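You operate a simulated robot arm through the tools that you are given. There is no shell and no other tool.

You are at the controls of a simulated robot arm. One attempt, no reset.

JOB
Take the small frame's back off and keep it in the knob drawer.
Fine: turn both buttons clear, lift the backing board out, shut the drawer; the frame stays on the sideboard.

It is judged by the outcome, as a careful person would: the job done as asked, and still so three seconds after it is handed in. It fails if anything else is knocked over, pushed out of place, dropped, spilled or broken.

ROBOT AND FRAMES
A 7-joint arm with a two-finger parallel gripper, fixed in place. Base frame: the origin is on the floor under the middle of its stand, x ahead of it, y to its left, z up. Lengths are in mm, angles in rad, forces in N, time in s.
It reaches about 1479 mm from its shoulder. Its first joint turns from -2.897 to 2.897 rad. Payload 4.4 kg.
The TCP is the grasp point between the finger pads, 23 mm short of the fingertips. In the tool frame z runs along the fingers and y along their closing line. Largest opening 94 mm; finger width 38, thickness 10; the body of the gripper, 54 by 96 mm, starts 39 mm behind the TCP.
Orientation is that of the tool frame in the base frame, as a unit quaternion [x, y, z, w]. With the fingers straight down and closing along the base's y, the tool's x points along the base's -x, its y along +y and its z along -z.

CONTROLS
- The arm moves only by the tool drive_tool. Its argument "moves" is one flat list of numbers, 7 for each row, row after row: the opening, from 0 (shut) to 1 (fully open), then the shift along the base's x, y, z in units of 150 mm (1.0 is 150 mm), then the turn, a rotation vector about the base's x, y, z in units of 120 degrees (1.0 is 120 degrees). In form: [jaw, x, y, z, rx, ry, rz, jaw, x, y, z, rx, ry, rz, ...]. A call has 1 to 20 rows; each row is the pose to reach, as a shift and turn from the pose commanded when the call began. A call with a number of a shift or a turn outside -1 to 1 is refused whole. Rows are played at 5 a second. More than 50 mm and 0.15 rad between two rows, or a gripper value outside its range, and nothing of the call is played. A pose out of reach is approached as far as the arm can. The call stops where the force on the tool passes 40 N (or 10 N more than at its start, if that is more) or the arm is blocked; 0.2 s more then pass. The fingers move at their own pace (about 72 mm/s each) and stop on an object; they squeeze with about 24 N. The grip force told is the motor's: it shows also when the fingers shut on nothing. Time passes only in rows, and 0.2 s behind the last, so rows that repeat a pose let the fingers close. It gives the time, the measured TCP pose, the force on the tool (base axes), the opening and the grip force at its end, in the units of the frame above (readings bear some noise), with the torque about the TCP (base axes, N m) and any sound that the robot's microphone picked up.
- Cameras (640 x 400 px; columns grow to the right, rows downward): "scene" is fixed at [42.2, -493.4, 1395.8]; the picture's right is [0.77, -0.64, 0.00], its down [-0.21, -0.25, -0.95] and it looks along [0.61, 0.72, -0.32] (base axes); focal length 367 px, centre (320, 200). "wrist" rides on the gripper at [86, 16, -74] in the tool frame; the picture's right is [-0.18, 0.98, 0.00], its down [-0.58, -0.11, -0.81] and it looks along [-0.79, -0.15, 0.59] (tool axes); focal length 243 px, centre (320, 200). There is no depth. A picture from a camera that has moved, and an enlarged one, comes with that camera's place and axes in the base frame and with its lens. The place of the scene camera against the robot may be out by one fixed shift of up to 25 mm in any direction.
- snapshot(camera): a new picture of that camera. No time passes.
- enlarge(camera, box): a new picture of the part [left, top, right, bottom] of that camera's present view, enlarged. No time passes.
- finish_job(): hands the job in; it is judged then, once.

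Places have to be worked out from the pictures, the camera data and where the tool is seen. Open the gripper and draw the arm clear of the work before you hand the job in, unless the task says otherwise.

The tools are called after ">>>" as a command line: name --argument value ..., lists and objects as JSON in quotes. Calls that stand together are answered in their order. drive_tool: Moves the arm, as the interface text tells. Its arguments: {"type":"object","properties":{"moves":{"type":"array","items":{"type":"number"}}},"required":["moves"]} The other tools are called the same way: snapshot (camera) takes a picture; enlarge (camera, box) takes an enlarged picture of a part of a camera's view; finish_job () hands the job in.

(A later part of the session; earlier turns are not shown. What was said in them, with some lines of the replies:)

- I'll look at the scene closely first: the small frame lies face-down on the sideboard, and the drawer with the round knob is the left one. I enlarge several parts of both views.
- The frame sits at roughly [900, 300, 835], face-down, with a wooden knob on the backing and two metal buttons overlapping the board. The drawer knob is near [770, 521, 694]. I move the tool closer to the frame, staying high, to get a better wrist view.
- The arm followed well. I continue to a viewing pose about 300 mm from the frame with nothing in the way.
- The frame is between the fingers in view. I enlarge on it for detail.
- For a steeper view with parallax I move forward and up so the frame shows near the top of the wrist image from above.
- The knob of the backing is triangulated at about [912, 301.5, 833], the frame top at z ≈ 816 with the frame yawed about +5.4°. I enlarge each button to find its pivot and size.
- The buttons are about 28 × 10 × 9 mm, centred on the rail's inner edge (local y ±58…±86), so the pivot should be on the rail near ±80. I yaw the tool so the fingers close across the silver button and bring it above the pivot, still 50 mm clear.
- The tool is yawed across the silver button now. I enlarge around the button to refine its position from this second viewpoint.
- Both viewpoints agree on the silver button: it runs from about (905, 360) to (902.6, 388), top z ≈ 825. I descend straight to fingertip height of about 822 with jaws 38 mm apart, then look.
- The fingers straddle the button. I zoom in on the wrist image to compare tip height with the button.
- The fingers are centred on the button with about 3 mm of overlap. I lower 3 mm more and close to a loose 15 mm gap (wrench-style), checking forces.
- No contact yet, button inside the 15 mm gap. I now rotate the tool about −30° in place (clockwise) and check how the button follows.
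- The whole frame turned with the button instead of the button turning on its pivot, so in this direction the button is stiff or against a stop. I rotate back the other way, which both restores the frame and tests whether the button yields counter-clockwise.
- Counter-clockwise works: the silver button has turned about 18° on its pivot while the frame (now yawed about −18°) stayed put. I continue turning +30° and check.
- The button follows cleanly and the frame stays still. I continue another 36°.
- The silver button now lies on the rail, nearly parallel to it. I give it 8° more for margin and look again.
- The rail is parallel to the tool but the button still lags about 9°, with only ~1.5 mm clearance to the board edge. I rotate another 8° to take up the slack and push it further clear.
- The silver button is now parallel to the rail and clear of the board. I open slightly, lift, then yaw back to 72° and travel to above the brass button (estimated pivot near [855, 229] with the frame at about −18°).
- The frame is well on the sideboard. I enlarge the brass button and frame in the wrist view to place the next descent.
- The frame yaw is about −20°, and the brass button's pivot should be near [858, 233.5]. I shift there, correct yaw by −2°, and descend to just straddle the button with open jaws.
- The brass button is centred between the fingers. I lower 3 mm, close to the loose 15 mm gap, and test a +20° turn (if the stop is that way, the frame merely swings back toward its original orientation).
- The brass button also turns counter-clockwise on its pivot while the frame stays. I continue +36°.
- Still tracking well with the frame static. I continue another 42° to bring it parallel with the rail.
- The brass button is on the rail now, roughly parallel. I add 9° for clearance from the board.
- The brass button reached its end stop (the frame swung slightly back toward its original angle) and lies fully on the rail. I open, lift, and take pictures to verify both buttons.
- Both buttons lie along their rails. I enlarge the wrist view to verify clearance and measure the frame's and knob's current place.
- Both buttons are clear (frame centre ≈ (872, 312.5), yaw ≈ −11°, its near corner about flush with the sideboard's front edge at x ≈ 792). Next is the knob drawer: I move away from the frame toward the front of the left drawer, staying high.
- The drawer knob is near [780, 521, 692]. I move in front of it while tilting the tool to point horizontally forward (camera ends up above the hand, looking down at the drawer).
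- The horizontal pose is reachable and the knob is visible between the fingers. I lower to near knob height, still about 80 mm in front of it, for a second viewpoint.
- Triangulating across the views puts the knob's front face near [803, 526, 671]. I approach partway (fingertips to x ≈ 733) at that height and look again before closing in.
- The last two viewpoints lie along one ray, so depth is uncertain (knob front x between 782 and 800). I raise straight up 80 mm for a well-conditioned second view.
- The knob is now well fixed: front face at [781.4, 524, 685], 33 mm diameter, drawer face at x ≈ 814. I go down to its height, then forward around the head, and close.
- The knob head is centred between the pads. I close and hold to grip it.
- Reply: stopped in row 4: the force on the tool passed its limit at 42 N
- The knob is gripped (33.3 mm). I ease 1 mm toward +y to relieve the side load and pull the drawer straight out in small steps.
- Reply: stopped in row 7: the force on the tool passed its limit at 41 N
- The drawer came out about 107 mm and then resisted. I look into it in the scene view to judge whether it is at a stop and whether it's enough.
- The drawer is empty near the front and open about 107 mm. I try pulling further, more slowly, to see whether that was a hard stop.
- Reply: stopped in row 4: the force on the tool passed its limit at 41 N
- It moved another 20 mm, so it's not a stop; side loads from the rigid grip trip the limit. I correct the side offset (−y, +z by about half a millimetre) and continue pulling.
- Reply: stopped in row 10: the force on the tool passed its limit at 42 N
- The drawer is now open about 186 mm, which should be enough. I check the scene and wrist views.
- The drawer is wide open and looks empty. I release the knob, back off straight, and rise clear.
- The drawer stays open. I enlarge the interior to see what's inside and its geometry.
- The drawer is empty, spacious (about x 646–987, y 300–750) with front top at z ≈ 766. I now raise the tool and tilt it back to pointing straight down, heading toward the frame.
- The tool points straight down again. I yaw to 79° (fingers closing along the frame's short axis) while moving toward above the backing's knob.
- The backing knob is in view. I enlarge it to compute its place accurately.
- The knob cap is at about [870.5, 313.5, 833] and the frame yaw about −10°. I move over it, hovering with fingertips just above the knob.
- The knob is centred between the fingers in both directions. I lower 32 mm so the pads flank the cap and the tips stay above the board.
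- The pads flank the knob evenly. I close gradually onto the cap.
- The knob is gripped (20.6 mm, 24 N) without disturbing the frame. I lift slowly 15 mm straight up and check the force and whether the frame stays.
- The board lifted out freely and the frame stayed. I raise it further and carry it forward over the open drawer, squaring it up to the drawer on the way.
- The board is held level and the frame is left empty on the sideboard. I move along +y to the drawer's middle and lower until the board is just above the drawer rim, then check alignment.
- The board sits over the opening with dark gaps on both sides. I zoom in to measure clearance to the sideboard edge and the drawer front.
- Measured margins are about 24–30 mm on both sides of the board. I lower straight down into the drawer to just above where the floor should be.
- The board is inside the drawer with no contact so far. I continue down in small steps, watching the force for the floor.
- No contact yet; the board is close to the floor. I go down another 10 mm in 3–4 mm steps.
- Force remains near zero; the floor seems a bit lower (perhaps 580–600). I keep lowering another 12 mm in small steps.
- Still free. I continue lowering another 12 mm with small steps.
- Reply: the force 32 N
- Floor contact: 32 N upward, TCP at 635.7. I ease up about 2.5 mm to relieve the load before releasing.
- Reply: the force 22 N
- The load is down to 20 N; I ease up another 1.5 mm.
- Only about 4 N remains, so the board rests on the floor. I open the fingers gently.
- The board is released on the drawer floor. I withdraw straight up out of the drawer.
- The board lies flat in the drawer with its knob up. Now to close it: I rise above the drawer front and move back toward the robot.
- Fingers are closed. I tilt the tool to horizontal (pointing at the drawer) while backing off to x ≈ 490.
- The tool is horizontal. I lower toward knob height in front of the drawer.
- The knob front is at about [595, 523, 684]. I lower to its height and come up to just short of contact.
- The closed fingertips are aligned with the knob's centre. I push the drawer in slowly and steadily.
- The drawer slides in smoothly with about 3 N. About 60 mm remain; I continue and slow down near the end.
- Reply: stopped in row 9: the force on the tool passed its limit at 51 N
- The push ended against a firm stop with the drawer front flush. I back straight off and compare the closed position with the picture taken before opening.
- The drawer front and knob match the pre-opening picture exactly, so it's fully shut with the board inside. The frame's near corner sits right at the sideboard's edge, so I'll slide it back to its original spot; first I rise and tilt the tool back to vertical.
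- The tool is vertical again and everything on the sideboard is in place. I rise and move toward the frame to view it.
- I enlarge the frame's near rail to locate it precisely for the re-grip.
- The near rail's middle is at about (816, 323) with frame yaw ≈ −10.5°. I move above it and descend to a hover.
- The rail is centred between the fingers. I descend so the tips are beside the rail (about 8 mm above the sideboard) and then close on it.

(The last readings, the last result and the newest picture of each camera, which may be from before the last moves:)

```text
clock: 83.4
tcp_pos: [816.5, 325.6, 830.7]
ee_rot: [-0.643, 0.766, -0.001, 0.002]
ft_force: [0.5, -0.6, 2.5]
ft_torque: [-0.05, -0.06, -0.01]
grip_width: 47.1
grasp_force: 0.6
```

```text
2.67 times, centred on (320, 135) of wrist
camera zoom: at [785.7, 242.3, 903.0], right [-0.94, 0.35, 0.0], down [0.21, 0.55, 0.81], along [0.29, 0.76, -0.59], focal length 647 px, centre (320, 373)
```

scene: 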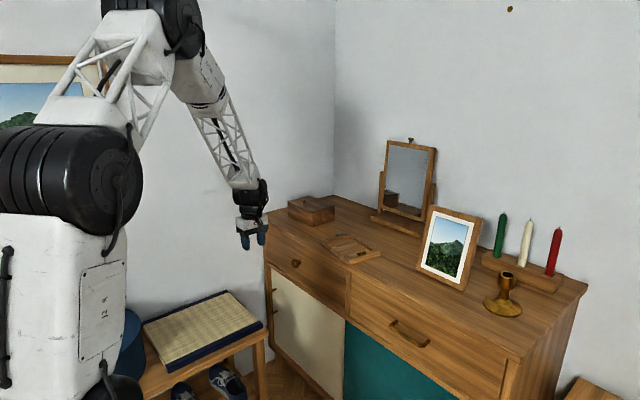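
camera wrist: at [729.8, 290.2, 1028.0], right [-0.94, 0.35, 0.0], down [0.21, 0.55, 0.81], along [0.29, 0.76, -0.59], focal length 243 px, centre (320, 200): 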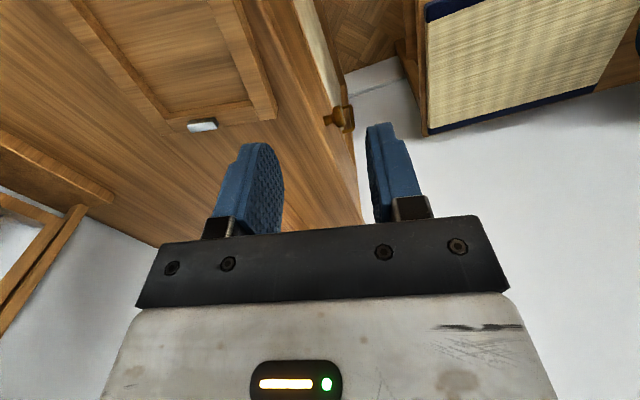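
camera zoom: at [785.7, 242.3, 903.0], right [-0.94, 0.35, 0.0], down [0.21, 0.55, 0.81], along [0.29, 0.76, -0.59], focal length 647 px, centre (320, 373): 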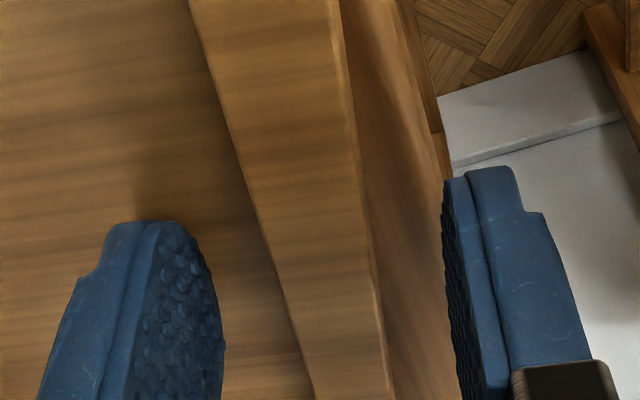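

A slight 2.5 N upward contact suggests the inner tip touches the frame's inner panel, so I raise 3 mm and then close gently on the rail.

>>> drive_tool --moves '[0.5, 0, 0, 0.02, 0, 0, 0, 0.4, 0, 0, 0.02, 0, 0, 0, 0.3, 0, 0, 0.02, 0, 0, 0, 0.25, 0, 0, 0.02, 0, 0, 0, 0.2, 0, 0, 0.02, 0, 0, 0, 0.1, 0, 0, 0.02, 0, 0, 0, 0, 0, 0, 0.02, 0, 0, 0, 0, 0, 0, 0.02, 0, 0, 0]'

>>> enlarge --camera "scene" --box '[310, 215, 390, 265]'

>>> enlarge --camera "wrist" --box '[200, 60, 440, 210]'

```text
clock: 85.2
tcp_pos: [815.2, 324.1, 831.9]
ee_rot: [-0.643, 0.766, 0.0, 0.001]
ft_force: [-0.5, -0.5, -0.4]
ft_torque: [-0.02, 0.04, -0.1]
grip_width: 17.4
grasp_force: 23.8
```

```text
8.00 times, centred on (350, 240) of scene
camera zoom: at [42.2, -493.4, 1395.8], right [0.77, -0.64, 0.0], down [-0.21, -0.25, -0.95], along [0.61, 0.72, -0.32], focal length 2939 px, centre (80, -120)
```

zoom: 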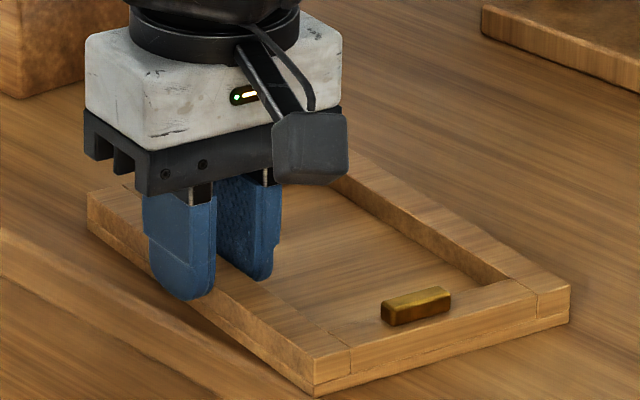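

```text
2.67 times, centred on (320, 135) of wrist
camera zoom: at [785.3, 242.0, 905.6], right [-0.94, 0.35, 0.0], down [0.21, 0.55, 0.81], along [0.28, 0.76, -0.59], focal length 647 px, centre (320, 373)
```

zoom: 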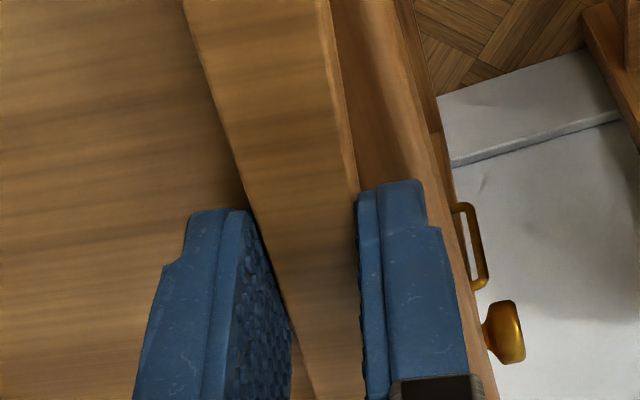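

The rail is gripped with no load. I slide the frame smoothly back to its original position and angle (+41 mm x, −27 mm y, +15.6°).

>>> drive_tool --moves '[0, 0.03, -0.02, 0, 0, 0, 0.014, 0, 0.065, -0.042, 0, 0, 0, 0.03, 0, 0.1, -0.065, 0, 0, 0, 0.047, 0, 0.135, -0.088, 0, 0, 0, 0.064, 0, 0.17, -0.11, 0, 0, 0, 0.08, 0, 0.205, -0.133, 0, 0, 0, 0.097, 0, 0.24, -0.156, 0, 0, 0, 0.114, 0, 0.277, -0.18, 0, 0, 0, 0.13]'

>>> enlarge --camera "scene" --box '[310, 210, 406, 270]'

```text
clock: 87.0
tcp_pos: [857.4, 296.3, 832.7]
ee_rot: [0.741, -0.671, 0.0, -0.002]
ft_force: [0.8, -0.1, 0.1]
ft_torque: [0.02, 0.16, 0.0]
grip_width: 17.7
grasp_force: 23.7
```

```text
6.67 times, centred on (358, 240) of scene
camera zoom: at [42.2, -493.4, 1395.8], right [0.77, -0.64, 0.0], down [-0.21, -0.25, -0.95], along [0.61, 0.72, -0.32], focal length 2450 px, centre (67, -67)
```

zoom: 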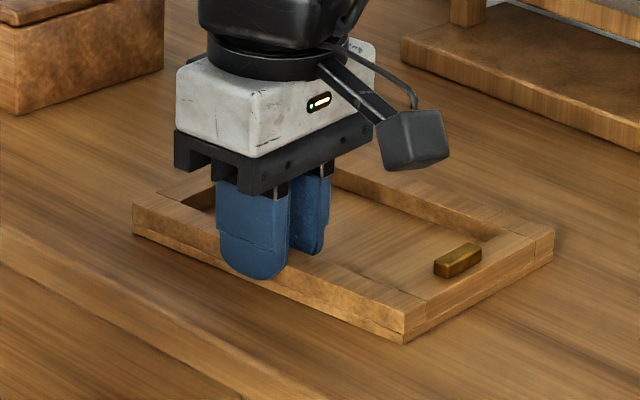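

The frame is back at its original place, well in from the edge. I open and lift straight off.

>>> drive_tool --moves '[0.22, 0, 0, 0, 0, 0, 0, 0.32, 0, 0, 0, 0, 0, 0, 0.45, 0, 0, 0, 0, 0, 0, 0.45, 0, 0, 0.05, 0, 0, 0, 0.45, 0, 0, 0.2, 0, 0, 0, 0.45, 0, 0, 0.45, 0, 0, 0, 0.45, 0, 0, 0.7, 0, 0, 0, 0.45, 0, 0, 1.0, 0, 0, 0]'

>>> snapshot --camera "scene"

>>> enlarge --camera "scene" --box '[310, 210, 406, 270]'

```text
clock: 88.8
tcp_pos: [856.5, 297.3, 981.4]
ee_rot: [0.74, -0.672, 0.0, -0.001]
ft_force: [-0.1, 0.0, 0.0]
ft_torque: [0.04, 0.04, -0.01]
grip_width: 42.4
grasp_force: 0.1
```

```text
taken
```

scene: 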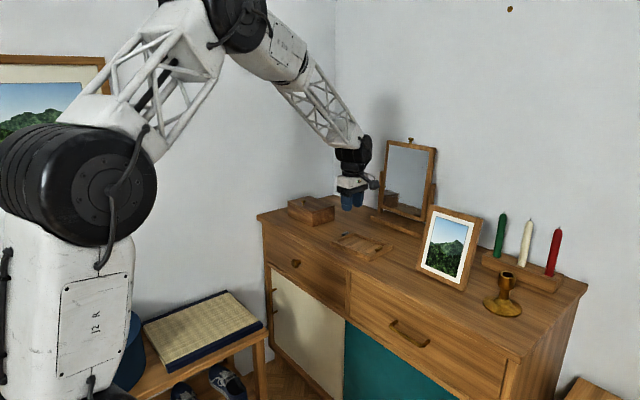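

```text
6.67 times, centred on (358, 240) of scene
camera zoom: at [42.2, -493.4, 1395.8], right [0.77, -0.64, 0.0], down [-0.21, -0.25, -0.95], along [0.61, 0.72, -0.32], focal length 2450 px, centre (67, -67)
```

zoom: 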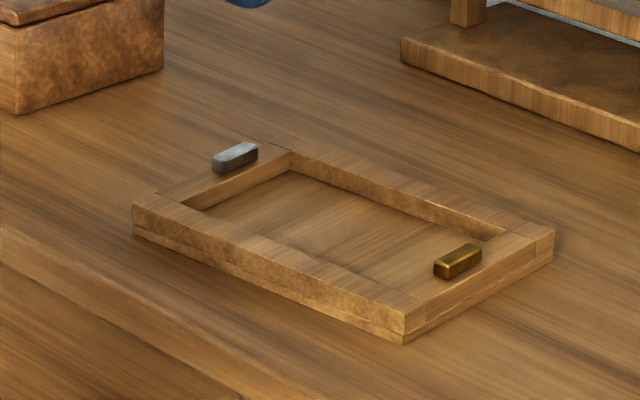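

The frame rests in its original place with both buttons turned clear, the drawer shut, and everything else unmoved. I draw the arm back clear of the sideboard.

>>> drive_tool --moves '[0.6, -0.1, 0.03, 0.2, 0, 0, 0, 0.6, -0.3, 0.08, 0.4, 0, 0, 0, 0.6, -0.5, 0.15, 0.55, 0, 0, 0, 0.6, -0.75, 0.25, 0.7, 0, 0, 0, 0.6, -1.0, 0.35, 0.8, 0, 0, 0]'

>>> drive_tool --moves '[1, -0.25, 0.1, 0.05, 0, 0, 0, 1, -0.5, 0.2, 0.1, 0, 0, 0, 1, -0.75, 0.3, 0.15, 0, 0, 0, 1, -1.0, 0.4, 0.2, 0, 0, 0, 1, -1.0, 0.4, 0.2, 0, 0, 0]'

>>> snapshot --camera "scene"

>>> enlarge --camera "scene" --box '[240, 170, 480, 320]'

```text
clock: 90.0
tcp_pos: [706.6, 350.0, 1101.2]
ee_rot: [0.741, -0.671, 0.0, 0.0]
ft_force: [0.9, 0.2, 0.3]
ft_torque: [-0.02, -0.01, 0.0]
grip_width: 56.5
grasp_force: 0.0
```

```text
clock: 91.2
tcp_pos: [556.0, 410.4, 1131.6]
ee_rot: [0.741, -0.672, 0.0, -0.001]
ft_force: [0.0, -0.1, -0.7]
ft_torque: [0.0, 0.01, 0.01]
grip_width: 94.1
grasp_force: 0.0
```

```text
taken
```

scene: 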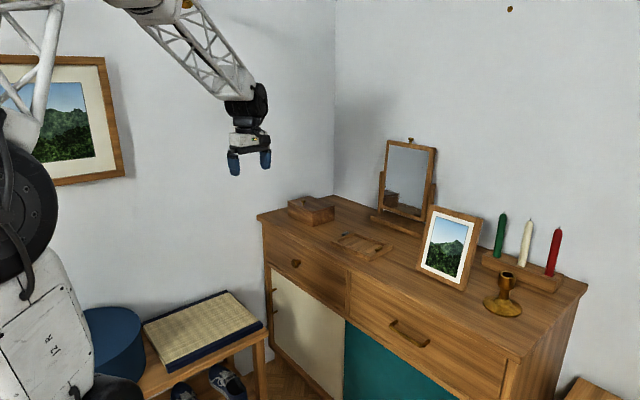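

```text
2.67 times, centred on (360, 245) of scene
camera zoom: at [42.2, -493.4, 1395.8], right [0.77, -0.64, 0.0], down [-0.21, -0.25, -0.95], along [0.61, 0.72, -0.32], focal length 980 px, centre (213, 80)
```

zoom: 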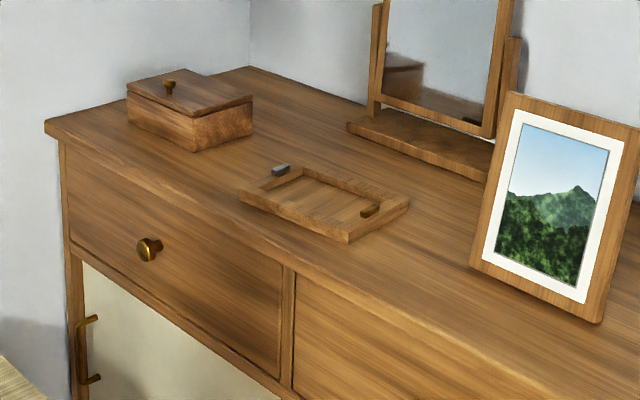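

The final picture matches the start: drawer shut at the same spot, frame in its original place with both buttons turned and its back out, everything else untouched, gripper open and clear. I hand the job in.

>>> finish_job

```text
The job is handed in.
```

I took the small frame's back off and put it in the knob drawer, which is shut. The last pictures show the drawer front exactly where it was before I opened it.

- **Buttons:** both are turned clear and lie along the frame's rails. Each turned only counter-clockwise; my first try the other way swung the whole frame round.
- **Frame:** that swing left one corner at the sideboard's front edge, so I gripped the rail at the end and slid the frame back to its original place and angle.
- **Backing board:** it lifted out freely and lies flat on the drawer floor, knob up. The drawer was empty. I pressed the board against the floor with about 32 N while finding it, and saw no damage.
- **Everything else:** the final view shows nothing else moved. The gripper is open and clear of the sideboard.
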